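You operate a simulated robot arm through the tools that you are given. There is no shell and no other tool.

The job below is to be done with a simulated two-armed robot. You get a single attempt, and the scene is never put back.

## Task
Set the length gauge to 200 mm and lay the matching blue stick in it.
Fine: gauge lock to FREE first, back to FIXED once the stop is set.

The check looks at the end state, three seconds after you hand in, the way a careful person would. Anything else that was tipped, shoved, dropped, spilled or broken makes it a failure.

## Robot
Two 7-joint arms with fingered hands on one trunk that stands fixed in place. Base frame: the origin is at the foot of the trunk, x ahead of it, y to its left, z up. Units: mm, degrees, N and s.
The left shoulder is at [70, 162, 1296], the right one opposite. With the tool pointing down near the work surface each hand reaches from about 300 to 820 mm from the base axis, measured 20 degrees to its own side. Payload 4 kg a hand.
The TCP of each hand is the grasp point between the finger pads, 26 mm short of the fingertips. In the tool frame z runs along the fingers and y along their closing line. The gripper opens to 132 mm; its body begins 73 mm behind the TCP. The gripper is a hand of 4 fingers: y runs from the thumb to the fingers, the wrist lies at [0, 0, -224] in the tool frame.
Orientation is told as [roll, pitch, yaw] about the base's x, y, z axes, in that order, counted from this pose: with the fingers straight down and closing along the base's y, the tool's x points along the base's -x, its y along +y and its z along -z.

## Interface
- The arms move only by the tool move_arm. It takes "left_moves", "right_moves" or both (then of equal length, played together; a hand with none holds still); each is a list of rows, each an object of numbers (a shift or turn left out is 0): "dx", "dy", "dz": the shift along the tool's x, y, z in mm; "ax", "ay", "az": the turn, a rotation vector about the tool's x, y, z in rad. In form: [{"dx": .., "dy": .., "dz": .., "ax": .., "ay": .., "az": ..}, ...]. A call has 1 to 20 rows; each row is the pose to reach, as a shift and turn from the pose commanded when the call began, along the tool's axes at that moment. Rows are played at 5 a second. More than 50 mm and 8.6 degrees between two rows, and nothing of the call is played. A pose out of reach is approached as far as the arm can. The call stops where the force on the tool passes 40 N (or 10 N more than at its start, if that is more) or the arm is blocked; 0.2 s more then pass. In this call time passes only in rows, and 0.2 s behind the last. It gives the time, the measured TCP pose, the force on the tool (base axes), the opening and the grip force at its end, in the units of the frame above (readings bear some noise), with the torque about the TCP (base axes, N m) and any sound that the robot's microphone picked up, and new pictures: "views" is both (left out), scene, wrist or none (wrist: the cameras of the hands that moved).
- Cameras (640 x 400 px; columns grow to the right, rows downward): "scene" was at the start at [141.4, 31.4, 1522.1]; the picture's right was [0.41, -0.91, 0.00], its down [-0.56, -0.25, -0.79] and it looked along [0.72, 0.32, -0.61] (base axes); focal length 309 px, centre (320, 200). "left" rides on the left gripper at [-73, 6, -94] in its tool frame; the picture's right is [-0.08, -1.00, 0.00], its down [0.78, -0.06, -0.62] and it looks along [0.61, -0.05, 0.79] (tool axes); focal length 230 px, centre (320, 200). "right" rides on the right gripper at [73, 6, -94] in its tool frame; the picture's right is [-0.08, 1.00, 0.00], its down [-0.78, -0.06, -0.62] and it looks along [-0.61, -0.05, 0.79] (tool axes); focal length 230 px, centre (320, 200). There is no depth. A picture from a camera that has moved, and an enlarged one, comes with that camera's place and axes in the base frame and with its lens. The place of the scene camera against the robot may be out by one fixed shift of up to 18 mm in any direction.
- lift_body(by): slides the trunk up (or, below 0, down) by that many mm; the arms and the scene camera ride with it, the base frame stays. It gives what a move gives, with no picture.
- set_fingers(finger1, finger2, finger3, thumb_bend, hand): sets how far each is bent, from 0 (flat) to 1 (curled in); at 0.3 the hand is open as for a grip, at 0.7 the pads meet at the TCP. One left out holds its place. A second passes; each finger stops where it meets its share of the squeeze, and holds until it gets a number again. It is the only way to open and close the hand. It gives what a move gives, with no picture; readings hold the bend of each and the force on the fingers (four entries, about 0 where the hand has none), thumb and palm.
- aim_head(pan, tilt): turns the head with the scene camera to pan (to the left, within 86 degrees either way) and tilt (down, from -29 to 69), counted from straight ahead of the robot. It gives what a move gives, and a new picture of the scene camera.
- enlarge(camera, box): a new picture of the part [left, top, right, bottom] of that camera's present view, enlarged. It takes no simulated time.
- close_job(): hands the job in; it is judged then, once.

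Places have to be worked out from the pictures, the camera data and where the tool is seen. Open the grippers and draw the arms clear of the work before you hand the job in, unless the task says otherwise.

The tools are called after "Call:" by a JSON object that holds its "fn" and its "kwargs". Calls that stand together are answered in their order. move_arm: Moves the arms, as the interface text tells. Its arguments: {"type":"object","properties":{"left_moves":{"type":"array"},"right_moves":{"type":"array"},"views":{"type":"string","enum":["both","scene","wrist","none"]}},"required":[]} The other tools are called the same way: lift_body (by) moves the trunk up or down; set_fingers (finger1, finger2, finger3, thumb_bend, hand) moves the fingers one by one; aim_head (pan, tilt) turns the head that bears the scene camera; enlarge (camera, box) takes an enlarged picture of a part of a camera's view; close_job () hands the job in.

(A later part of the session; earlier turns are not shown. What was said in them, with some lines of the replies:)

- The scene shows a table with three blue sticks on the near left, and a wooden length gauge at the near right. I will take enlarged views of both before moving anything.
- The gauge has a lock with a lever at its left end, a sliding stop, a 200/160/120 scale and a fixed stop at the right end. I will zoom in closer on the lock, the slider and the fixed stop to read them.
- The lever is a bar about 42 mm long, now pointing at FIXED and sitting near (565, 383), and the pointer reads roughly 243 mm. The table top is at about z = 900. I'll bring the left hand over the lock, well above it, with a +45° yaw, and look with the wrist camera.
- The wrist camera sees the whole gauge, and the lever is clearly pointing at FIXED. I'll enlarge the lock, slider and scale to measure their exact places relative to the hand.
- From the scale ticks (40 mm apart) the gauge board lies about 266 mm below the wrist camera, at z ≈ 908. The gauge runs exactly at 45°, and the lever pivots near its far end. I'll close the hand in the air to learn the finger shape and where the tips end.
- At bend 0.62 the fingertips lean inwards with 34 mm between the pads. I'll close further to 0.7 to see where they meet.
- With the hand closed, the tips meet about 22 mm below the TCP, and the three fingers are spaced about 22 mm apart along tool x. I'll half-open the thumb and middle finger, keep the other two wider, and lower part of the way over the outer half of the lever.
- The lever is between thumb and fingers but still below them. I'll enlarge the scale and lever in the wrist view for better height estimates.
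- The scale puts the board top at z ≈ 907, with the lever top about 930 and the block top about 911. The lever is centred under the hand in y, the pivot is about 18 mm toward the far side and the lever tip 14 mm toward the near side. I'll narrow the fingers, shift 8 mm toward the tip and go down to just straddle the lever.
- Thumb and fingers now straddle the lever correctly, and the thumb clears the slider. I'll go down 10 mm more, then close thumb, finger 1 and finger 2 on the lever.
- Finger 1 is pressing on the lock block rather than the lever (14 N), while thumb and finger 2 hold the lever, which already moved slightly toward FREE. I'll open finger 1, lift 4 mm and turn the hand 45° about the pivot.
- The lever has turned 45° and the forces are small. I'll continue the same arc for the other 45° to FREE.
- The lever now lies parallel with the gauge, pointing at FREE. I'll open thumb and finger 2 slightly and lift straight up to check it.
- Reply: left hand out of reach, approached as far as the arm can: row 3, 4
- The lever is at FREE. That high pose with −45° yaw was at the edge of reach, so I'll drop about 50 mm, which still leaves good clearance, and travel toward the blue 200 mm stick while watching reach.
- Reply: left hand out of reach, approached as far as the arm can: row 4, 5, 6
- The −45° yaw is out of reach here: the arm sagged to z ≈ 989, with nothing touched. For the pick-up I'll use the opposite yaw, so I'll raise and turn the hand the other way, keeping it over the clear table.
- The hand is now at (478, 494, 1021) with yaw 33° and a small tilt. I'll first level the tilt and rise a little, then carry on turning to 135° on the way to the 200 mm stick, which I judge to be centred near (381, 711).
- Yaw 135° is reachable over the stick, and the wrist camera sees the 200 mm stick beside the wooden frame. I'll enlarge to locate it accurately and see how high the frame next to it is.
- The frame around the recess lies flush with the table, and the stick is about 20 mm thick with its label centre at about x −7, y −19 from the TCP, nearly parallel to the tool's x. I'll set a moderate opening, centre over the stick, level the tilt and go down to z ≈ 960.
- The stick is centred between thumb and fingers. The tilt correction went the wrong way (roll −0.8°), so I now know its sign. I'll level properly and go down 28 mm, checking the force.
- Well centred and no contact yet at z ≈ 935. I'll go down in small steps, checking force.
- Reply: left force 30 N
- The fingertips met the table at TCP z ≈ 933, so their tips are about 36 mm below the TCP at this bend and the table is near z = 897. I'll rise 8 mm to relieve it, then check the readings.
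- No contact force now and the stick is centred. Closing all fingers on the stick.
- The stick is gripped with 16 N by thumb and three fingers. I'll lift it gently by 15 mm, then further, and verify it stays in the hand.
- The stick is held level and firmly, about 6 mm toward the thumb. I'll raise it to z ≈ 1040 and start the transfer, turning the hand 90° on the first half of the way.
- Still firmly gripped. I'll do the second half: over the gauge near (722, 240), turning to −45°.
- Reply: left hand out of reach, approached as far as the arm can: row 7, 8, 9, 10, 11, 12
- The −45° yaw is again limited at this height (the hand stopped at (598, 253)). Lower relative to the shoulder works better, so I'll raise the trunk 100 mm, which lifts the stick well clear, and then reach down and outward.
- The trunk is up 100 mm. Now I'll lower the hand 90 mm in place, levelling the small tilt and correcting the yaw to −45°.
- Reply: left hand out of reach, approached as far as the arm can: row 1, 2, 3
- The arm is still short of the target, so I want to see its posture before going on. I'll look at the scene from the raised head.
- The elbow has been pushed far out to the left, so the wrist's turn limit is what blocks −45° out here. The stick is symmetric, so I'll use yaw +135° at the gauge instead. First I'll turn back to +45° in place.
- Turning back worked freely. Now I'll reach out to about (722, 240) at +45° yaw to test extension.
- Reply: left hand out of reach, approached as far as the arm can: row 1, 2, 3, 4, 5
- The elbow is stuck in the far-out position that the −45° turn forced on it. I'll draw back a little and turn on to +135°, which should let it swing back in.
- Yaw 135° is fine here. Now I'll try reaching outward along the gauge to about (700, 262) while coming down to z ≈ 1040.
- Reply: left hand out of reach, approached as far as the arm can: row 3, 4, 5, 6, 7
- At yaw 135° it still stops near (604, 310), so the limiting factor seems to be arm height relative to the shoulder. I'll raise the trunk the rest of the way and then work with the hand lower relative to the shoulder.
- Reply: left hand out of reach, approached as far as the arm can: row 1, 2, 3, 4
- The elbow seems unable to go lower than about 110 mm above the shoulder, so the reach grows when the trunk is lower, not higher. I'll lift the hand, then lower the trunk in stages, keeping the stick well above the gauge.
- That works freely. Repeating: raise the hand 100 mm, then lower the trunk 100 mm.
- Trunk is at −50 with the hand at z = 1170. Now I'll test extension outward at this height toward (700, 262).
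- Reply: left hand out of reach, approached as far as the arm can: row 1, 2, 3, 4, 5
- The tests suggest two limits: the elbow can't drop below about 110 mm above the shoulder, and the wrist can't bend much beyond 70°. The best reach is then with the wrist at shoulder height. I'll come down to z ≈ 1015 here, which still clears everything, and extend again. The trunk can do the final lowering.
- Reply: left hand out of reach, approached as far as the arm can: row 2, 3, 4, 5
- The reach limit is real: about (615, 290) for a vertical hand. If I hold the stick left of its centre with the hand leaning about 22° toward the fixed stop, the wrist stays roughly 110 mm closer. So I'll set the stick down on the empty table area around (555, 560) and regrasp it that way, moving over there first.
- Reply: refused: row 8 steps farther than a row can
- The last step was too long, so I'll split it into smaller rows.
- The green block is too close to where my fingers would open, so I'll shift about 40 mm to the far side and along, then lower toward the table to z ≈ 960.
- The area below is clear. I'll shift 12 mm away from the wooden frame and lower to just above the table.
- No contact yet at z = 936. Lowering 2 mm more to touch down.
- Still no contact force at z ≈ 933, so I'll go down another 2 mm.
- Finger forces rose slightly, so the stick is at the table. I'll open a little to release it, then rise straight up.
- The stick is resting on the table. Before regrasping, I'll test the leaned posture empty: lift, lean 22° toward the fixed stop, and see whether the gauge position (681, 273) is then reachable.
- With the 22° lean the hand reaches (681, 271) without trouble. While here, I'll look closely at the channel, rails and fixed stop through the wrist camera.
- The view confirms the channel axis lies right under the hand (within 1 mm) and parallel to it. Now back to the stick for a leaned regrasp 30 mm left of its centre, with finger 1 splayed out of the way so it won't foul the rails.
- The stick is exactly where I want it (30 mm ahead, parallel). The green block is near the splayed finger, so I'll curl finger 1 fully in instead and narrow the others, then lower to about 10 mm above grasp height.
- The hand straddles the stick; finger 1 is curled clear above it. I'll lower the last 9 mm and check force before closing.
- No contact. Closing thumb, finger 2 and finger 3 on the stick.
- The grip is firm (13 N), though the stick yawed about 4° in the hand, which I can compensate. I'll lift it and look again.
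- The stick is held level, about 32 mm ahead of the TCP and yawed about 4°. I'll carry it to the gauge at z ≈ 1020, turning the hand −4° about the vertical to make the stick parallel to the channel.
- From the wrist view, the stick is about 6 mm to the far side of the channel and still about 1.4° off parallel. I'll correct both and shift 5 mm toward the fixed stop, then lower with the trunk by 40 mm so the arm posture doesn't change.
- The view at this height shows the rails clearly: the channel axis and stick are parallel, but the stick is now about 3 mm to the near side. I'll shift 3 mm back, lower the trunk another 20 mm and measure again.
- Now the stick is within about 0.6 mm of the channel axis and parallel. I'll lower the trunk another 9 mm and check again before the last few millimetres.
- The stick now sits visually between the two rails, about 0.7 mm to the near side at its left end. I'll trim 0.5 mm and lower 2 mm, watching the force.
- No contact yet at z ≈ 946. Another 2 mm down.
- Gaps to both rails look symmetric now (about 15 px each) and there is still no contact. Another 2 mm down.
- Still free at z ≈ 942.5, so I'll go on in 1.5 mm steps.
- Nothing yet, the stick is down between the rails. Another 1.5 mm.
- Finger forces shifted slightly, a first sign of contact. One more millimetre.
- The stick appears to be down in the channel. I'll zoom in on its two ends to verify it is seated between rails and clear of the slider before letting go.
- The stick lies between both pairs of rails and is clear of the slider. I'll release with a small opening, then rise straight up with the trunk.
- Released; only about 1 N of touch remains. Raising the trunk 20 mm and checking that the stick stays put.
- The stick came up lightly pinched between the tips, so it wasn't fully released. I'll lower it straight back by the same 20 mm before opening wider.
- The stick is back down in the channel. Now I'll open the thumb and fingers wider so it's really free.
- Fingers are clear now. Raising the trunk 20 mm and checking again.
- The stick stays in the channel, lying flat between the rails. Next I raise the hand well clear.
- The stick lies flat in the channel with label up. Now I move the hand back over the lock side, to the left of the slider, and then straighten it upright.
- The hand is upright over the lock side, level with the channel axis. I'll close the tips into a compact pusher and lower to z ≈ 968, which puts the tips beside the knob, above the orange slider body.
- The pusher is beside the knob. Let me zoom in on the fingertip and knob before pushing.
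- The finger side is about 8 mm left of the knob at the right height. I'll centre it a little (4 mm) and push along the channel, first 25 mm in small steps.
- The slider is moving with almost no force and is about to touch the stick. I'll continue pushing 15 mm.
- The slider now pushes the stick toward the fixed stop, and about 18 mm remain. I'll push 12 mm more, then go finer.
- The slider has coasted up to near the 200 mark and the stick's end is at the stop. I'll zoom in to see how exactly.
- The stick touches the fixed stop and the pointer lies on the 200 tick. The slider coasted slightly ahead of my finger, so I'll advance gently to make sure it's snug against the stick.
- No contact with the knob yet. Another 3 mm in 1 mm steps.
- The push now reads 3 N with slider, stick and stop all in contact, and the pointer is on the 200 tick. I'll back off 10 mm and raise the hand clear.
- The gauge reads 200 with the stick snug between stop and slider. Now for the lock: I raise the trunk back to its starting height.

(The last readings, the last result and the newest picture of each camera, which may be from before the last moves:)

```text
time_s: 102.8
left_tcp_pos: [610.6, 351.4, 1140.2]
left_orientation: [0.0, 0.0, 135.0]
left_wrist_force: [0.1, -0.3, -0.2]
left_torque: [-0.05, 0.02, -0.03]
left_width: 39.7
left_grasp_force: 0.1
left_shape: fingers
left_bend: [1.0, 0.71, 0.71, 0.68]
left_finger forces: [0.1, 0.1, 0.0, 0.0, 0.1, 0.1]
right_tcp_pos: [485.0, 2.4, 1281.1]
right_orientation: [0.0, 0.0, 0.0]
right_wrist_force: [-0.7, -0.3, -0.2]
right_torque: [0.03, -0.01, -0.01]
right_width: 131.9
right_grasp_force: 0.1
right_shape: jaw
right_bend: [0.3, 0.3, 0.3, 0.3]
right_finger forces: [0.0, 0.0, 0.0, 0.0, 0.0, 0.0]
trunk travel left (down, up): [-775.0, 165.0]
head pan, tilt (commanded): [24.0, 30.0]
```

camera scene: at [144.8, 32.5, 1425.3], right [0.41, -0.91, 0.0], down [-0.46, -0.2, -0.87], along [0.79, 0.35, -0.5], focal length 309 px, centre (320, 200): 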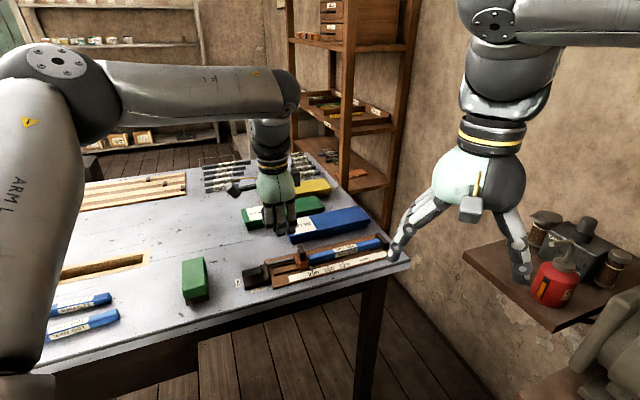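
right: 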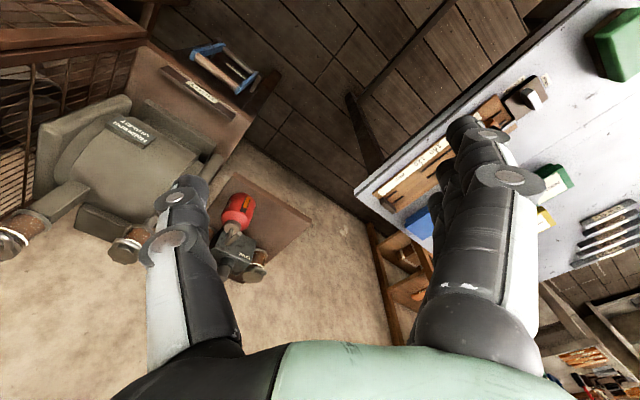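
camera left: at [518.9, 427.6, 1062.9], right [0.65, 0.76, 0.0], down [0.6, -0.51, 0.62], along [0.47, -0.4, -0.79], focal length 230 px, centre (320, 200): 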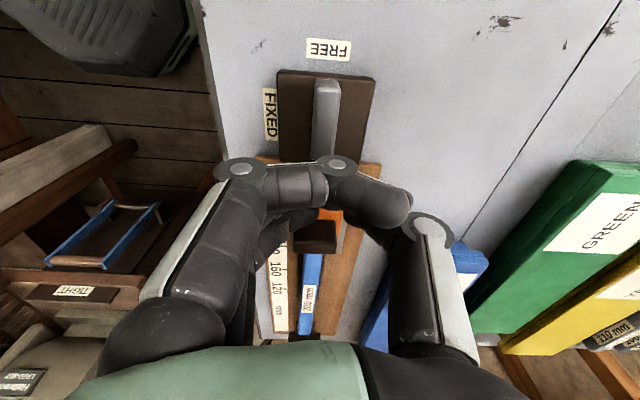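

Now I turn the hand from 135° to 45° while moving over the lever and down to z ≈ 1030, still well above everything.

Call:
{"fn": "move_arm", "kwargs": {"left_moves": [{"dx": -7.1, "dy": 0.6, "dz": 9.2, "az": 0.131}, {"dx": -14.3, "dy": 1.2, "dz": 18.3, "az": 0.262}, {"dx": -21.4, "dy": 1.8, "dz": 27.5, "az": 0.393}, {"dx": -28.6, "dy": 2.4, "dz": 36.7, "az": 0.524}, {"dx": -35.7, "dy": 3, "dz": 45.8, "az": 0.654}, {"dx": -42.9, "dy": 3.6, "dz": 55, "az": 0.785}, {"dx": -50, "dy": 4.1, "dz": 64.2, "az": 0.916}, {"dx": -57.1, "dy": 4.7, "dz": 73.3, "az": 1.047}, {"dx": -64.3, "dy": 5.3, "dz": 82.5, "az": 1.178}, {"dx": -71.4, "dy": 5.9, "dz": 91.7, "az": 1.309}, {"dx": -78.6, "dy": 6.5, "dz": 100.8, "az": 1.44}, {"dx": -85.7, "dy": 7.1, "dz": 110, "az": 1.571}], "views": "scene"}}

Call:
{"fn": "set_fingers", "kwargs": {"hand": "left", "finger1": 0.48, "finger2": 0.58, "finger3": 0.5, "thumb_bend": 0.62}}

```text
time_s: 105.4
left_tcp_pos: [546.7, 408.1, 1030.6]
left_orientation: [0.1, 0.0, 45.0]
left_wrist_force: [-0.4, -0.7, -0.8]
left_torque: [-0.03, 0.02, 0.0]
left_width: 39.7
left_grasp_force: 0.1
left_shape: fingers
left_bend: [1.0, 0.71, 0.71, 0.68]
left_finger forces: [0.1, 0.1, 0.0, 0.0, 0.0, 0.1]
right_tcp_pos: [485.2, 4.0, 1280.7]
right_orientation: [-0.1, 0.0, 0.1]
right_wrist_force: [0.2, 0.0, -0.7]
right_torque: [0.0, 0.0, 0.0]
right_width: 131.8
right_grasp_force: 0.1
right_shape: jaw
right_bend: [0.3, 0.3, 0.3, 0.3]
right_finger forces: [0.0, 0.0, 0.0, 0.0, 0.1, 0.1]
trunk travel left (down, up): [-775.0, 165.0]
head pan, tilt (commanded): [24.0, 30.0]
camera scene: at [145.4, 33.1, 1534.3], right [0.41, -0.91, 0.0], down [-0.46, -0.2, -0.87], along [0.79, 0.35, -0.5], focal length 309 px, centre (320, 200)
```

scene: 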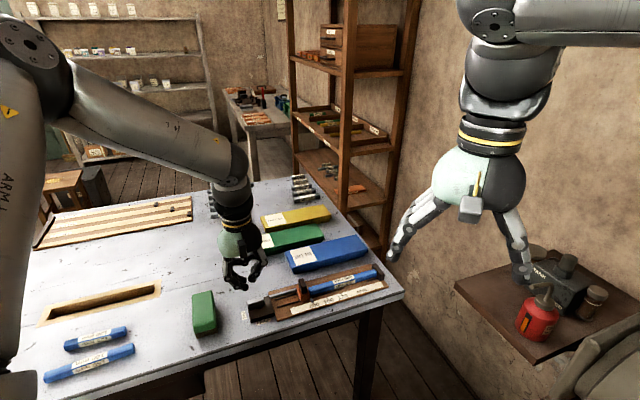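

```text
time_s: 106.4
left_tcp_pos: [546.0, 407.5, 1032.0]
left_orientation: [0.0, 0.0, 45.1]
left_wrist_force: [-0.1, -0.2, 0.3]
left_torque: [0.01, 0.0, -0.02]
left_width: 54.2
left_grasp_force: 0.0
left_shape: fingers
left_bend: [0.48, 0.57, 0.5, 0.62]
left_finger forces: [0.1, 0.1, 0.0, 0.1, 0.1, 0.1]
right_tcp_pos: [483.8, 4.7, 1280.0]
right_orientation: [0.0, 0.0, 0.0]
right_wrist_force: [0.0, 0.4, 0.0]
right_torque: [0.01, 0.0, 0.0]
right_width: 131.7
right_grasp_force: 0.1
right_shape: jaw
right_bend: [0.3, 0.3, 0.3, 0.3]
right_finger forces: [0.0, 0.1, 0.0, 0.0, 0.1, 0.0]
trunk travel left (down, up): [-775.0, 165.0]
head pan, tilt (commanded): [24.0, 30.0]
```

Over the lever at z ≈ 1031. I'll go down to about 990 and turn to −45° there (reachable at that height), with the fingertips still about 25 mm above the lever.

Call:
{"fn": "move_arm", "kwargs": {"left_moves": [{"dz": 20}, {"dz": 40}, {"dz": 40, "az": 0.131}, {"dz": 40, "az": 0.262}, {"dz": 40, "az": 0.393}, {"dz": 40, "az": 0.524}, {"dz": 40, "az": 0.654}, {"dz": 40, "az": 0.785}, {"dz": 40, "az": 0.916}, {"dz": 40, "az": 1.047}, {"dz": 40, "az": 1.178}, {"dz": 40, "az": 1.309}, {"dz": 40, "az": 1.44}, {"dz": 40, "az": 1.571}], "views": "both"}}

Call:
{"fn": "enlarge", "kwargs": {"camera": "left", "box": [200, 20, 440, 200]}}

```text
time_s: 109.4
left_tcp_pos: [543.6, 405.5, 991.8]
left_orientation: [0.0, 0.0, -45.2]
left_wrist_force: [0.1, 0.2, -0.2]
left_torque: [-0.04, 0.0, -0.02]
left_width: 54.2
left_grasp_force: 0.1
left_shape: fingers
left_bend: [0.48, 0.57, 0.5, 0.62]
left_finger forces: [0.1, 0.1, 0.1, 0.0, 0.0, 0.0]
right_tcp_pos: [483.7, 3.0, 1280.9]
right_orientation: [0.0, 0.1, 0.0]
right_wrist_force: [-0.1, -0.1, 0.1]
right_torque: [0.0, 0.0, 0.0]
right_width: 132.0
right_grasp_force: 0.0
right_shape: jaw
right_bend: [0.3, 0.3, 0.3, 0.3]
right_finger forces: [0.1, 0.0, 0.0, 0.0, 0.0, 0.0]
trunk travel left (down, up): [-775.0, 165.0]
head pan, tilt (commanded): [24.0, 30.0]
camera scene: at [145.3, 32.9, 1534.3], right [0.41, -0.91, 0.0], down [-0.46, -0.2, -0.87], along [0.79, 0.35, -0.5], focal length 309 px, centre (320, 200)
camera left: at [600.2, 358.9, 1085.5], right [-0.65, -0.76, 0.0], down [-0.6, 0.51, 0.62], along [-0.47, 0.4, -0.79], focal length 230 px, centre (320, 200)
```

scene: 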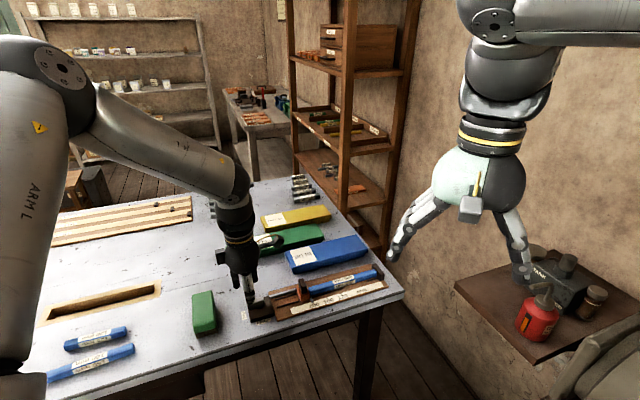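
left: 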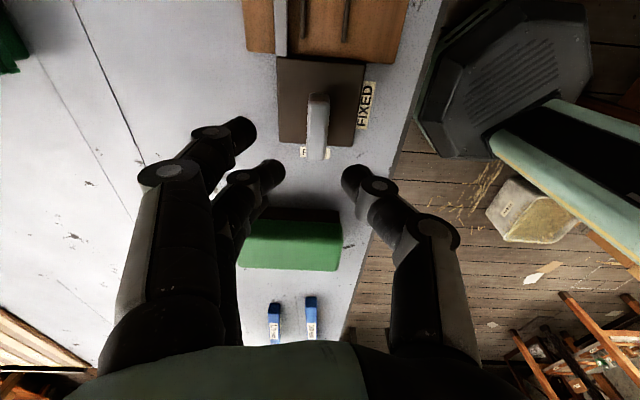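

```text
2.22 times, centred on (320, 110) of left
camera zoom: at [600.2, 358.9, 1085.5], right [-0.65, -0.76, 0.0], down [-0.6, 0.51, 0.62], along [-0.47, 0.4, -0.79], focal length 511 px, centre (320, 400)
```

zoom: 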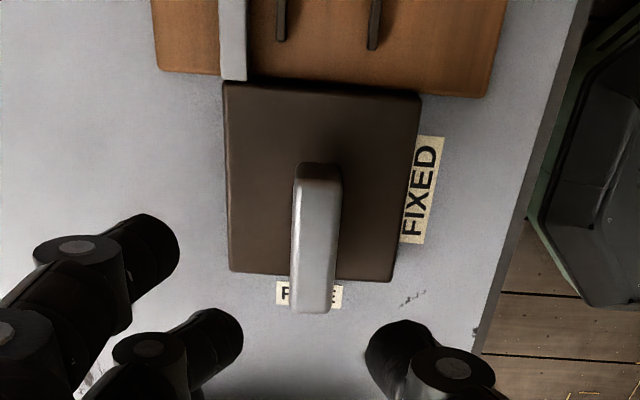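

The lever is centred between thumb and finger 2, as it was when I left it. Lowering 44 mm to straddle it.

Call:
{"fn": "move_arm", "kwargs": {"left_moves": [{"dy": 1.5, "dz": 14}, {"dy": 1.5, "dz": 28}, {"dy": 1.5, "dz": 38}, {"dy": 1.5, "dz": 44}], "views": "none"}}

Call:
{"fn": "enlarge", "kwargs": {"camera": "left", "box": [200, 60, 440, 210]}}

```text
time_s: 110.4
left_tcp_pos: [546.2, 408.1, 946.8]
left_orientation: [0.0, 0.0, -45.0]
left_wrist_force: [-0.8, -0.6, 0.1]
left_torque: [-0.01, 0.0, 0.01]
left_width: 54.0
left_grasp_force: 0.2
left_shape: fingers
left_bend: [0.48, 0.57, 0.5, 0.62]
left_finger forces: [0.0, 0.0, 0.1, 0.1, 0.1, 0.1]
right_tcp_pos: [484.4, 4.1, 1280.0]
right_orientation: [0.0, 0.1, 0.0]
right_wrist_force: [-0.2, -0.1, 0.3]
right_torque: [0.0, -0.01, -0.02]
right_width: 131.9
right_grasp_force: 0.0
right_shape: jaw
right_bend: [0.3, 0.3, 0.3, 0.3]
right_finger forces: [0.1, 0.0, 0.0, 0.0, 0.1, 0.0]
trunk travel left (down, up): [-775.0, 165.0]
head pan, tilt (commanded): [24.0, 30.0]
```

```text
2.67 times, centred on (320, 135) of left
camera zoom: at [602.1, 360.6, 1040.3], right [-0.65, -0.76, 0.0], down [-0.6, 0.51, 0.62], along [-0.47, 0.4, -0.79], focal length 614 px, centre (320, 373)
```

zoom: 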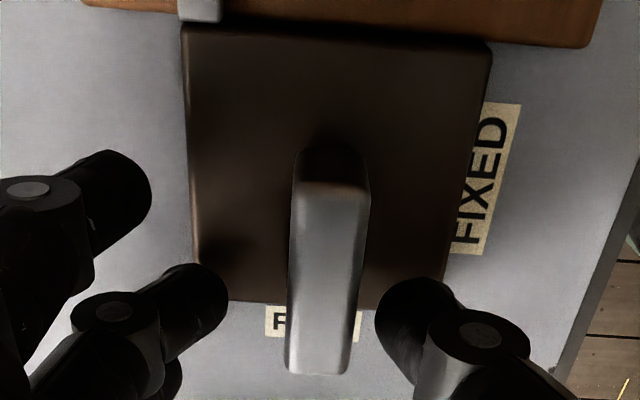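

Well placed. The lock pivot is about 23 mm behind the TCP. I'll close finger 2 and thumb on the lever.

Call:
{"fn": "set_fingers", "kwargs": {"hand": "left", "finger2": 0.71, "thumb_bend": 0.71}}

Call:
{"fn": "enlarge", "kwargs": {"camera": "left", "box": [200, 60, 440, 210]}}

```text
time_s: 111.4
left_tcp_pos: [545.8, 408.0, 947.2]
left_orientation: [0.1, 0.0, -45.0]
left_wrist_force: [-1.3, -2.2, -3.9]
left_torque: [0.0, 0.02, 0.01]
left_width: 47.0
left_grasp_force: 4.2
left_shape: fingers
left_bend: [0.48, 0.67, 0.5, 0.69]
left_finger forces: [0.1, 3.2, 0.1, 0.0, 4.9, 0.1]
right_tcp_pos: [485.0, 2.7, 1279.9]
right_orientation: [0.1, 0.0, 0.0]
right_wrist_force: [0.8, 0.4, -0.5]
right_torque: [0.02, 0.0, -0.04]
right_width: 131.9
right_grasp_force: 0.1
right_shape: jaw
right_bend: [0.3, 0.3, 0.3, 0.3]
right_finger forces: [0.1, 0.0, 0.0, 0.0, 0.1, 0.1]
trunk travel left (down, up): [-775.0, 165.0]
head pan, tilt (commanded): [24.0, 30.0]
```

```text
2.67 times, centred on (320, 135) of left
camera zoom: at [601.9, 360.4, 1040.2], right [-0.65, -0.76, 0.0], down [-0.6, 0.51, 0.62], along [-0.47, 0.4, -0.79], focal length 614 px, centre (320, 373)
```

zoom: 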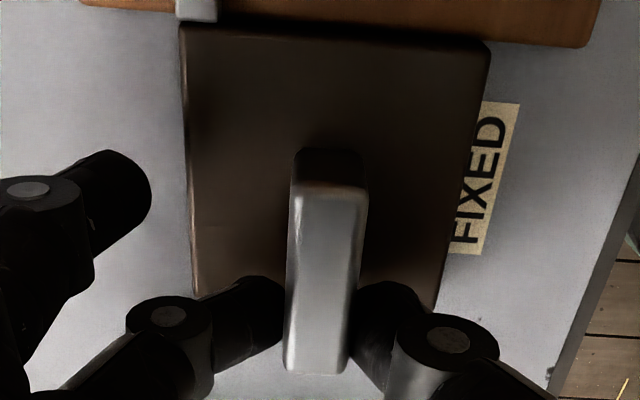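

Light grip on the lever. Turning it back 45° about the pivot toward FIXED.

Call:
{"fn": "move_arm", "kwargs": {"left_moves": [{"dx": -0.2, "dy": -3, "az": -0.131}, {"dx": -0.8, "dy": -5.95, "az": -0.262}, {"dx": -1.75, "dy": -8.8, "az": -0.393}, {"dx": -3.1, "dy": -11.5, "az": -0.524}, {"dx": -4.75, "dy": -14, "az": -0.654}, {"dx": -6.7, "dy": -16.3, "az": -0.785}], "views": "wrist"}}

Call:
{"fn": "enlarge", "kwargs": {"camera": "left", "box": [200, 60, 440, 210]}}

```text
time_s: 112.8
left_tcp_pos: [540.0, 391.1, 947.5]
left_orientation: [-0.1, 0.1, 0.2]
left_wrist_force: [0.8, 0.1, -6.4]
left_torque: [-0.01, -0.01, -0.02]
left_width: 46.9
left_grasp_force: 3.4
left_shape: fingers
left_bend: [0.48, 0.67, 0.5, 0.69]
left_finger forces: [0.0, 3.8, 0.0, 0.0, 3.7, 0.0]
right_tcp_pos: [485.7, 4.1, 1279.3]
right_orientation: [0.0, 0.0, 0.0]
right_wrist_force: [0.3, -0.4, 0.3]
right_torque: [0.03, 0.01, 0.01]
right_width: 131.9
right_grasp_force: 0.0
right_shape: jaw
right_bend: [0.3, 0.3, 0.3, 0.3]
right_finger forces: [0.0, 0.0, 0.0, 0.0, 0.1, 0.1]
trunk travel left (down, up): [-775.0, 165.0]
head pan, tilt (commanded): [24.0, 30.0]
camera left: at [613.1, 397.6, 1040.9], right [0.08, -1.0, 0.0], down [-0.78, -0.06, 0.62], along [-0.62, -0.05, -0.79], focal length 230 px, centre (320, 200)
```

left: 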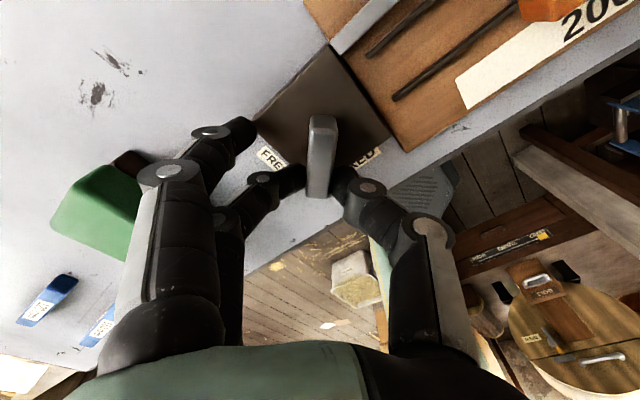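

```text
2.67 times, centred on (320, 135) of left
camera zoom: at [613.1, 397.6, 1040.9], right [0.08, -1.0, 0.0], down [-0.78, -0.06, 0.62], along [-0.62, -0.05, -0.79], focal length 614 px, centre (320, 373)
```

zoom: 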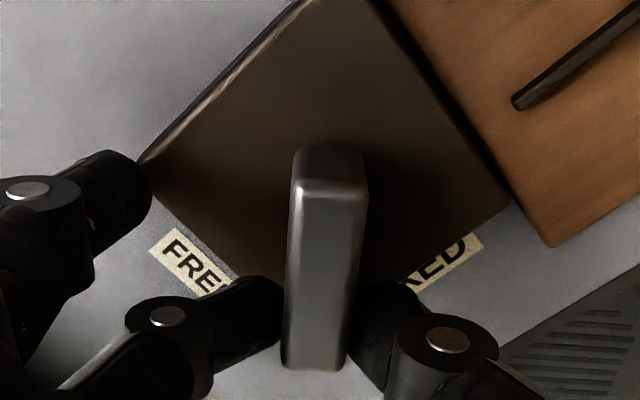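

The lever follows at half way. Continuing the other 45° to FIXED, with a slight 2° of extra to seat it.

Call:
{"fn": "move_arm", "kwargs": {"left_moves": [{"dx": -0.2, "dy": -3, "az": -0.131}, {"dx": -0.8, "dy": -5.95, "az": -0.262}, {"dx": -1.75, "dy": -8.8, "az": -0.393}, {"dx": -3.1, "dy": -11.5, "az": -0.524}, {"dx": -4.75, "dy": -14, "az": -0.654}, {"dx": -6.7, "dy": -16.3, "az": -0.785}, {"dx": -7.3, "dy": -16.8, "az": -0.82}], "views": "wrist"}}

Call:
{"fn": "enlarge", "kwargs": {"camera": "left", "box": [200, 60, 440, 210]}}

Call:
{"fn": "enlarge", "kwargs": {"camera": "scene", "box": [220, 230, 400, 340]}}

```text
time_s: 114.4
left_tcp_pos: [545.7, 375.6, 947.4]
left_orientation: [0.1, 0.0, 47.1]
left_wrist_force: [2.4, 3.1, -1.5]
left_torque: [0.08, -0.07, 0.02]
left_width: 46.9
left_grasp_force: 3.9
left_shape: fingers
left_bend: [0.48, 0.67, 0.5, 0.69]
left_finger forces: [0.1, 4.0, 0.1, 0.1, 4.1, 0.0]
right_tcp_pos: [484.6, 4.2, 1280.3]
right_orientation: [0.0, -0.1, 0.0]
right_wrist_force: [0.0, 0.0, -0.3]
right_torque: [-0.03, 0.0, -0.02]
right_width: 131.7
right_grasp_force: 0.0
right_shape: jaw
right_bend: [0.3, 0.3, 0.3, 0.3]
right_finger forces: [0.0, 0.0, 0.1, 0.0, 0.0, 0.0]
trunk travel left (down, up): [-775.0, 165.0]
head pan, tilt (commanded): [24.0, 30.0]
camera left: at [592.4, 432.7, 1040.5], right [0.78, -0.62, 0.0], down [-0.49, -0.62, 0.62], along [-0.38, -0.48, -0.79], focal length 230 px, centre (320, 200)
```

left: 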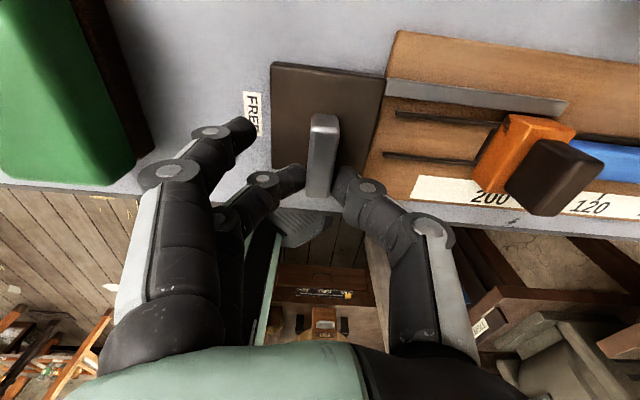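

```text
2.67 times, centred on (320, 135) of left
camera zoom: at [592.4, 432.7, 1040.5], right [0.78, -0.62, 0.0], down [-0.49, -0.62, 0.62], along [-0.38, -0.48, -0.79], focal length 614 px, centre (320, 373)
```

zoom: 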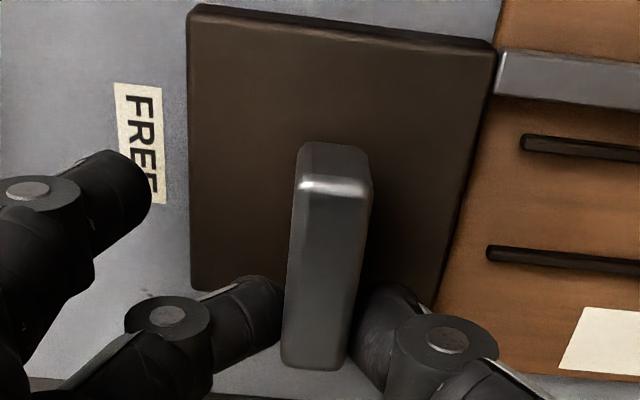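

```text
3.56 times, centred on (310, 285) of scene
camera zoom: at [146.0, 33.7, 1534.3], right [0.41, -0.91, 0.0], down [-0.46, -0.2, -0.87], along [0.79, 0.35, -0.5], focal length 1099 px, centre (356, -102)
```

zoom: 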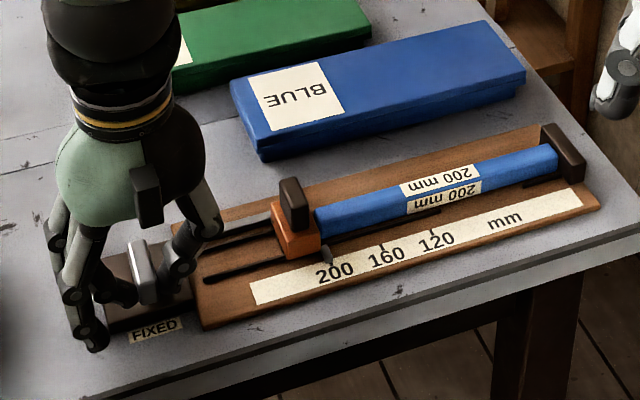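

The lever is nearly square with the block at FIXED, maybe 2–3° short compared with how it first looked. I'll turn 4° more and watch the force.

Call:
{"fn": "move_arm", "kwargs": {"left_moves": [{"dx": 0, "dy": -0.8, "az": -0.035}, {"dx": -0.1, "dy": -1.6, "az": -0.07}], "views": "none"}}

Call:
{"fn": "enlarge", "kwargs": {"camera": "left", "box": [200, 60, 440, 210]}}

```text
time_s: 115.0
left_tcp_pos: [547.7, 374.4, 946.0]
left_orientation: [0.1, 0.1, 51.1]
left_wrist_force: [1.6, 5.8, -0.8]
left_torque: [0.1, -0.04, -0.06]
left_width: 46.2
left_grasp_force: 4.7
left_shape: fingers
left_bend: [0.48, 0.67, 0.5, 0.69]
left_finger forces: [0.1, 5.9, 0.0, 0.0, 2.7, 0.0]
right_tcp_pos: [484.7, 5.0, 1280.1]
right_orientation: [0.0, 0.1, 0.0]
right_wrist_force: [0.6, -0.6, 0.0]
right_torque: [0.0, -0.01, -0.04]
right_width: 131.7
right_grasp_force: 0.0
right_shape: jaw
right_bend: [0.3, 0.3, 0.3, 0.3]
right_finger forces: [0.0, 0.1, 0.1, 0.0, 0.0, 0.1]
trunk travel left (down, up): [-775.0, 165.0]
head pan, tilt (commanded): [24.0, 30.0]
```

```text
2.67 times, centred on (320, 135) of left
camera zoom: at [589.4, 434.7, 1040.3], right [0.82, -0.57, 0.0], down [-0.45, -0.65, 0.62], along [-0.35, -0.51, -0.79], focal length 614 px, centre (320, 373)
```

zoom: 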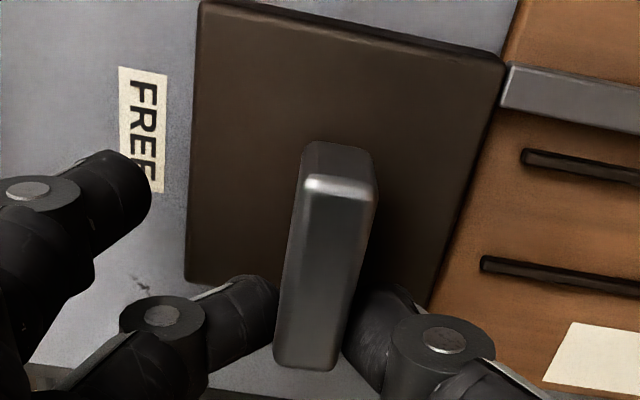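

Finger 2's force rose while the lever stopped following, so it is against its FIXED end. I'll open and lift straight up to check.

Call:
{"fn": "set_fingers", "kwargs": {"hand": "left", "finger1": 0.48, "finger2": 0.58, "finger3": 0.5, "thumb_bend": 0.62}}

Call:
{"fn": "move_arm", "kwargs": {"left_moves": [{"dz": -20}, {"dz": -45}, {"dz": -80}, {"dz": -115}], "views": "both"}}

Call:
{"fn": "enlarge", "kwargs": {"camera": "scene", "box": [230, 240, 400, 340]}}

Call:
{"fn": "enlarge", "kwargs": {"camera": "left", "box": [240, 20, 640, 200]}}

```text
time_s: 116.0
left_tcp_pos: [547.6, 371.8, 948.1]
left_orientation: [0.0, 0.0, 51.0]
left_wrist_force: [0.3, -0.8, -0.2]
left_torque: [0.02, -0.02, -0.01]
left_width: 54.4
left_grasp_force: 0.0
left_shape: fingers
left_bend: [0.48, 0.57, 0.5, 0.62]
left_finger forces: [0.0, 0.0, 0.0, 0.0, 0.0, 0.0]
right_tcp_pos: [484.2, 3.8, 1280.3]
right_orientation: [0.0, 0.0, 0.0]
right_wrist_force: [-0.2, -0.9, -0.4]
right_torque: [0.05, 0.03, 0.0]
right_width: 131.6
right_grasp_force: 0.2
right_shape: jaw
right_bend: [0.3, 0.3, 0.3, 0.3]
right_finger forces: [0.0, 0.1, 0.1, 0.0, 0.0, 0.1]
trunk travel left (down, up): [-775.0, 165.0]
head pan, tilt (commanded): [24.0, 30.0]
```

```text
time_s: 117.0
left_tcp_pos: [543.2, 370.8, 1063.3]
left_orientation: [0.1, 0.0, 51.0]
left_wrist_force: [0.5, 0.2, -0.2]
left_torque: [0.02, -0.01, 0.0]
left_width: 54.3
left_grasp_force: 0.1
left_shape: fingers
left_bend: [0.48, 0.57, 0.5, 0.62]
left_finger forces: [0.0, 0.0, 0.1, 0.0, 0.1, 0.1]
right_tcp_pos: [483.3, 2.5, 1282.2]
right_orientation: [0.1, -0.1, 0.1]
right_wrist_force: [-0.4, -0.4, -0.2]
right_torque: [-0.01, -0.02, -0.01]
right_width: 131.9
right_grasp_force: 0.0
right_shape: jaw
right_bend: [0.3, 0.3, 0.3, 0.3]
right_finger forces: [0.0, 0.0, 0.0, 0.0, 0.0, 0.0]
trunk travel left (down, up): [-775.0, 165.0]
head pan, tilt (commanded): [24.0, 30.0]
camera scene: at [143.9, 32.2, 1534.4], right [0.41, -0.91, 0.0], down [-0.46, -0.2, -0.87], along [0.79, 0.35, -0.5], focal length 309 px, centre (320, 200)
camera left: at [585.6, 431.1, 1156.4], right [0.82, -0.57, 0.0], down [-0.45, -0.65, 0.62], along [-0.35, -0.51, -0.79], focal length 230 px, centre (320, 200)
```

scene: 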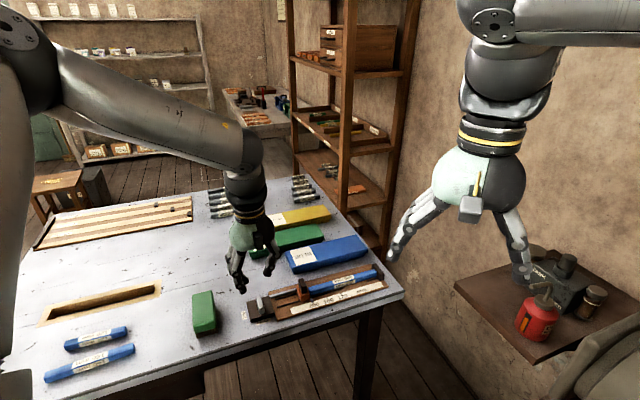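
left: 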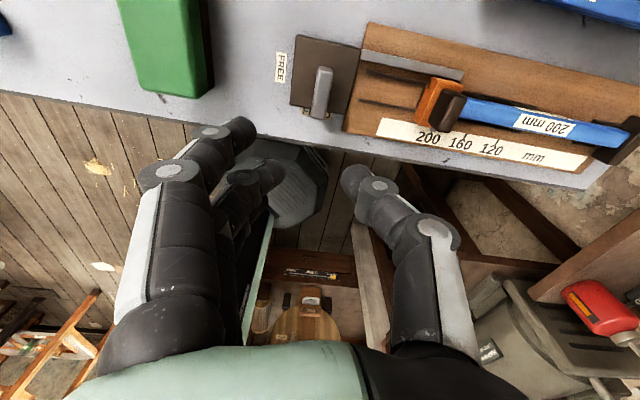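

```text
3.76 times, centred on (315, 290) of scene
camera zoom: at [143.9, 32.2, 1534.4], right [0.41, -0.91, 0.0], down [-0.46, -0.2, -0.87], along [0.79, 0.35, -0.5], focal length 1164 px, centre (339, -139)
```

zoom: 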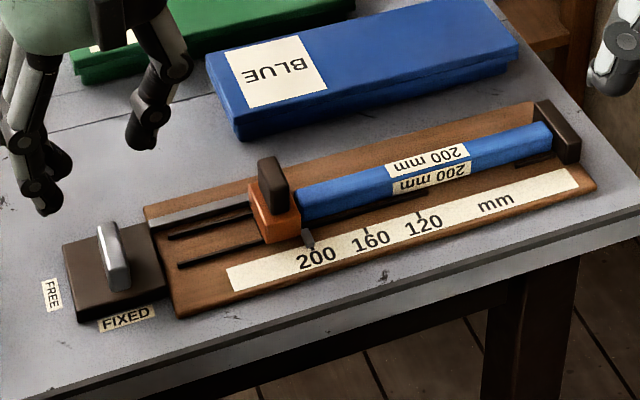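

```text
1.60 times, centred on (440, 110) of left
camera zoom: at [585.6, 431.1, 1156.4], right [0.82, -0.57, 0.0], down [-0.45, -0.65, 0.62], along [-0.35, -0.51, -0.79], focal length 368 px, centre (128, 344)
```

zoom: 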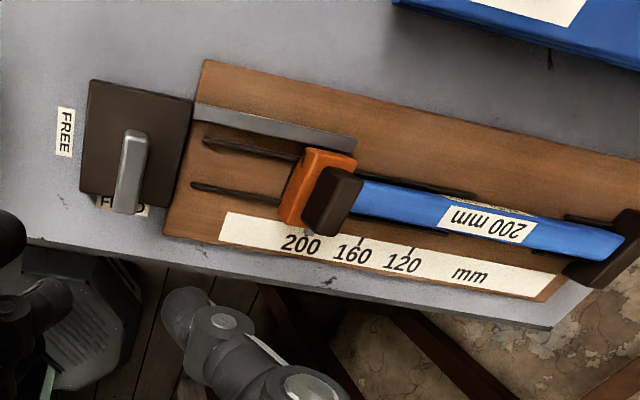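

The lever points at FIXED and the stick lies in the gauge. I'll zoom in on the lock, pointer and both stick ends for a final check.

Call:
{"fn": "enlarge", "kwargs": {"camera": "scene", "box": [240, 280, 304, 330]}}

Call:
{"fn": "enlarge", "kwargs": {"camera": "scene", "box": [290, 275, 340, 315]}}

Call:
{"fn": "enlarge", "kwargs": {"camera": "scene", "box": [345, 255, 400, 300]}}

Call:
{"fn": "enlarge", "kwargs": {"camera": "left", "box": [400, 60, 540, 160]}}

```text
8.00 times, centred on (272, 305) of scene
camera zoom: at [143.9, 32.2, 1534.4], right [0.41, -0.91, 0.0], down [-0.46, -0.2, -0.87], along [0.79, 0.35, -0.5], focal length 2473 px, centre (704, -640)
```

zoom: 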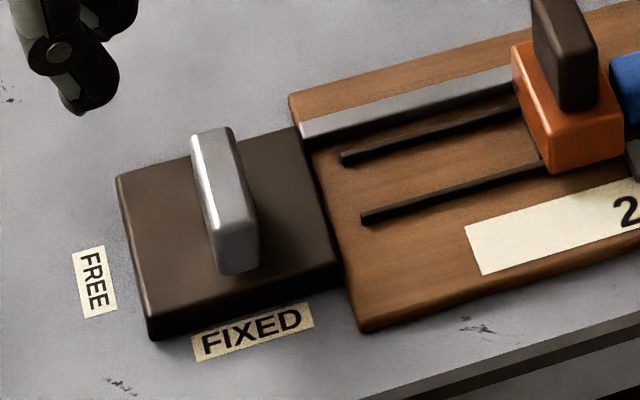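

```text
10.00 times, centred on (315, 295) of scene
camera zoom: at [143.9, 32.2, 1534.4], right [0.41, -0.91, 0.0], down [-0.46, -0.2, -0.87], along [0.79, 0.35, -0.5], focal length 3092 px, centre (370, -750)
```

zoom: 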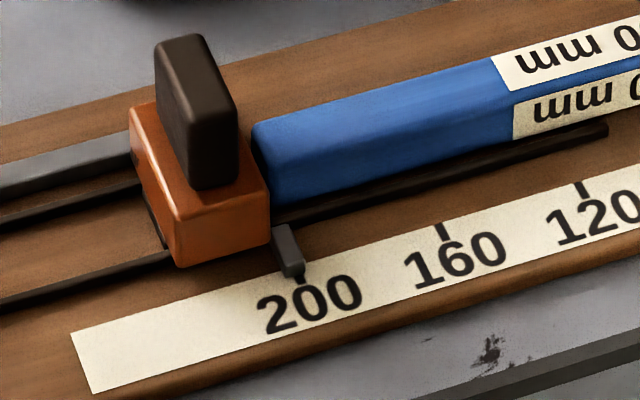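

```text
8.89 times, centred on (372, 278) of scene
camera zoom: at [143.9, 32.2, 1534.4], right [0.41, -0.91, 0.0], down [-0.46, -0.2, -0.87], along [0.79, 0.35, -0.5], focal length 2748 px, centre (-147, -489)
```

zoom: 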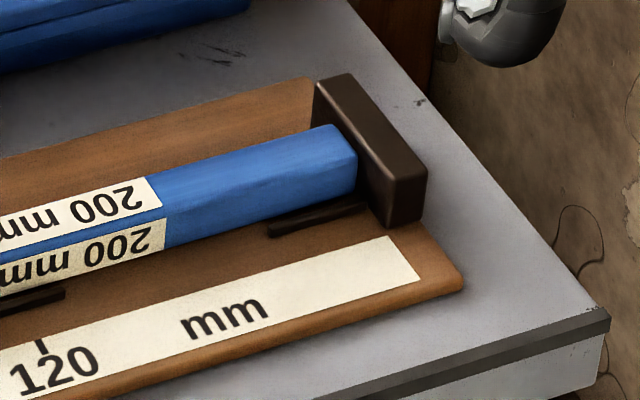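

```text
4.00 times, centred on (470, 110) of left
camera zoom: at [585.6, 431.1, 1156.4], right [0.82, -0.57, 0.0], down [-0.45, -0.65, 0.62], along [-0.35, -0.51, -0.79], focal length 920 px, centre (-280, 560)
```

zoom: 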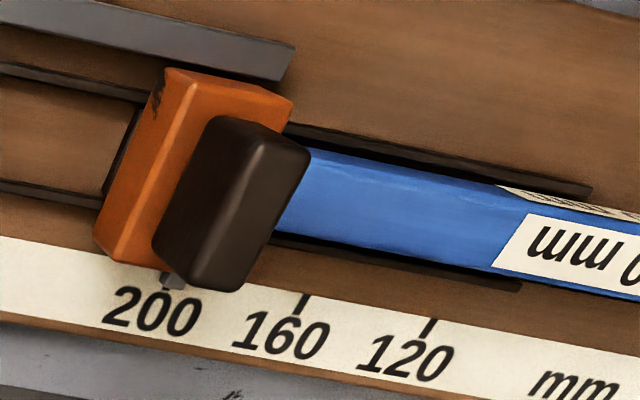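

Everything checks out: lock at FIXED, pointer on 200, and the stick flat between slider and fixed stop. I'll open the left hand and draw it back up to its starting place.

Call:
{"fn": "move_arm", "kwargs": {"left_moves": [{"dx": 0, "dy": 0, "dz": -30}, {"dx": 16, "dy": 17, "dz": -46, "az": 0.1}, {"dx": 32, "dy": 33, "dz": -62, "az": 0.2}, {"dx": 49, "dy": 50, "dz": -78, "az": 0.3}, {"dx": 65, "dy": 67, "dz": -94, "az": 0.4}, {"dx": 81, "dy": 84, "dz": -110, "az": 0.5}, {"dx": 97, "dy": 100, "dz": -122, "az": 0.6}, {"dx": 114, "dy": 117, "dz": -134, "az": 0.7}, {"dx": 130, "dy": 134, "dz": -146, "az": 0.8}, {"dx": 146, "dy": 150, "dz": -158, "az": 0.89}], "views": "scene"}}

Call:
{"fn": "set_fingers", "kwargs": {"hand": "left", "finger1": 0.3, "finger2": 0.3, "finger3": 0.3, "thumb_bend": 0.3}}

Call:
{"fn": "aim_head", "kwargs": {"pan": 24.1, "tilt": 37.9}}

Call:
{"fn": "enlarge", "kwargs": {"camera": "scene", "box": [230, 200, 410, 290]}}

Call:
{"fn": "enlarge", "kwargs": {"camera": "scene", "box": [30, 220, 230, 340]}}

```text
time_s: 119.2
left_tcp_pos: [335.4, 355.1, 1224.3]
left_orientation: [-0.1, -0.1, -0.1]
left_wrist_force: [0.1, -0.5, -0.3]
left_torque: [-0.01, 0.0, 0.01]
left_width: 54.3
left_grasp_force: 0.0
left_shape: fingers
left_bend: [0.48, 0.57, 0.5, 0.62]
left_finger forces: [0.0, 0.0, 0.0, 0.1, 0.0, 0.0]
right_tcp_pos: [482.1, 3.9, 1280.7]
right_orientation: [0.1, -0.1, 0.0]
right_wrist_force: [0.3, -0.5, -0.2]
right_torque: [0.0, 0.01, -0.01]
right_width: 131.8
right_grasp_force: 0.0
right_shape: jaw
right_bend: [0.3, 0.3, 0.3, 0.3]
right_finger forces: [0.0, 0.0, 0.1, 0.0, 0.0, 0.0]
trunk travel left (down, up): [-775.0, 165.0]
head pan, tilt (commanded): [24.0, 30.0]
camera scene: at [143.4, 32.6, 1534.5], right [0.41, -0.91, 0.0], down [-0.46, -0.2, -0.87], along [0.79, 0.35, -0.5], focal length 309 px, centre (320, 200)
```

scene: 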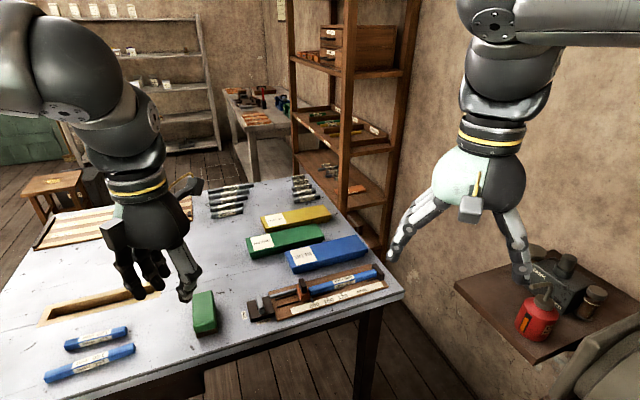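

```text
time_s: 120.2
left_tcp_pos: [337.2, 355.4, 1222.5]
left_orientation: [0.0, 0.0, 0.0]
left_wrist_force: [-0.4, 0.1, 0.3]
left_torque: [-0.02, 0.0, 0.0]
left_width: 135.7
left_grasp_force: 0.1
left_shape: fingers
left_bend: [0.3, 0.3, 0.3, 0.3]
left_finger forces: [0.1, 0.1, 0.0, 0.1, 0.0, 0.0]
right_tcp_pos: [484.8, 3.6, 1281.2]
right_orientation: [0.0, 0.0, 0.0]
right_wrist_force: [-0.1, 0.0, 0.0]
right_torque: [0.01, 0.0, 0.02]
right_width: 131.8
right_grasp_force: 0.0
right_shape: jaw
right_bend: [0.3, 0.3, 0.3, 0.3]
right_finger forces: [0.0, 0.0, 0.0, 0.0, 0.0, 0.0]
trunk travel left (down, up): [-775.0, 165.0]
head pan, tilt (commanded): [24.0, 30.0]
```

```text
time_s: 120.8
left_tcp_pos: [337.2, 354.2, 1222.6]
left_orientation: [0.0, 0.1, 0.1]
left_wrist_force: [-0.5, 0.1, 0.2]
left_torque: [0.01, 0.01, 0.0]
left_width: 135.8
left_grasp_force: 0.0
left_shape: fingers
left_bend: [0.3, 0.3, 0.3, 0.3]
left_finger forces: [0.1, 0.1, 0.0, 0.0, 0.0, 0.0]
right_tcp_pos: [484.2, 3.3, 1281.9]
right_orientation: [0.0, 0.1, 0.0]
right_wrist_force: [0.4, 0.1, 0.0]
right_torque: [-0.01, 0.0, 0.03]
right_width: 131.7
right_grasp_force: 0.0
right_shape: jaw
right_bend: [0.3, 0.3, 0.3, 0.3]
right_finger forces: [0.0, 0.0, 0.0, 0.0, 0.1, 0.1]
trunk travel left (down, up): [-775.0, 165.0]
head pan, tilt (commanded): [24.1, 37.9]
camera scene: at [141.3, 31.3, 1522.2], right [0.41, -0.91, 0.0], down [-0.56, -0.25, -0.79], along [0.72, 0.32, -0.61], focal length 309 px, centre (320, 200)
```

scene: 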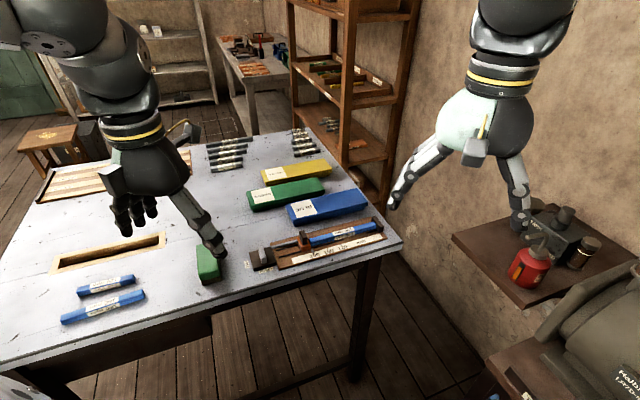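

```text
3.56 times, centred on (320, 245) of scene
camera zoom: at [141.3, 31.3, 1522.2], right [0.41, -0.91, 0.0], down [-0.56, -0.25, -0.79], along [0.72, 0.32, -0.61], focal length 1099 px, centre (320, 40)
```

zoom: 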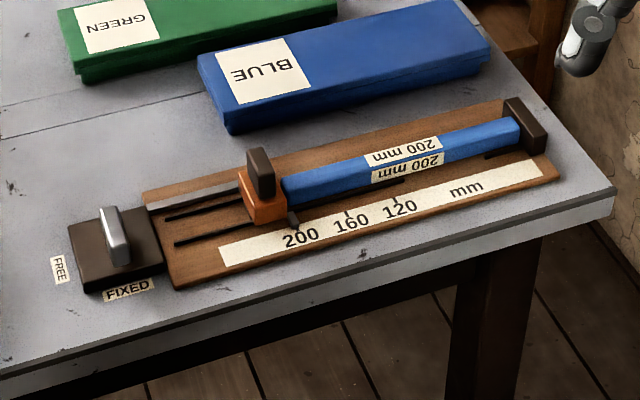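

```text
3.20 times, centred on (130, 280) of scene
camera zoom: at [141.3, 31.3, 1522.2], right [0.41, -0.91, 0.0], down [-0.56, -0.25, -0.79], along [0.72, 0.32, -0.61], focal length 989 px, centre (928, -56)
```

zoom: 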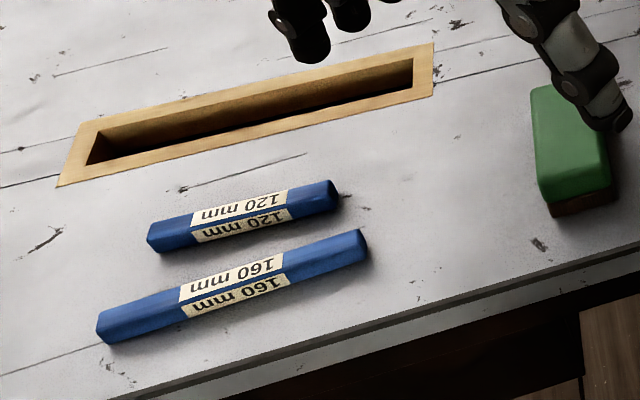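

Same camera view as at the start. The 120 and 160 mm sticks, the green block and the boxes are exactly where they were. The lock is at FIXED, the gauge reads 200, the stick lies in it, and both hands are open and clear. Handing in.

Call:
{"fn": "close_job", "kwargs": {}}

```text
The job is handed in.
```

The length gauge is set to 200 mm, and the blue 200 mm stick lies flat in its channel, snug between the slider and the fixed stop. I've handed the job in, but the result of the check hasn't come back.

- **Lock:** I turned it to FREE first. Once the slider was set, I turned it back to FIXED, until the lever met its end.
- **Setting:** I laid the stick in while the gauge was still open wider, then pushed the slider up against it. The pointer sits on the 200 tick to well within a millimetre.
- **Everything else:** the 120 and 160 mm sticks, the green block and the boxes look exactly where they were in the same camera view as at the start. Both hands are open and clear of the work.

I had to set the 200 mm stick down once on empty table. The hand couldn't reach far enough over the gauge while upright, so I picked the stick up again with the hand leaning.
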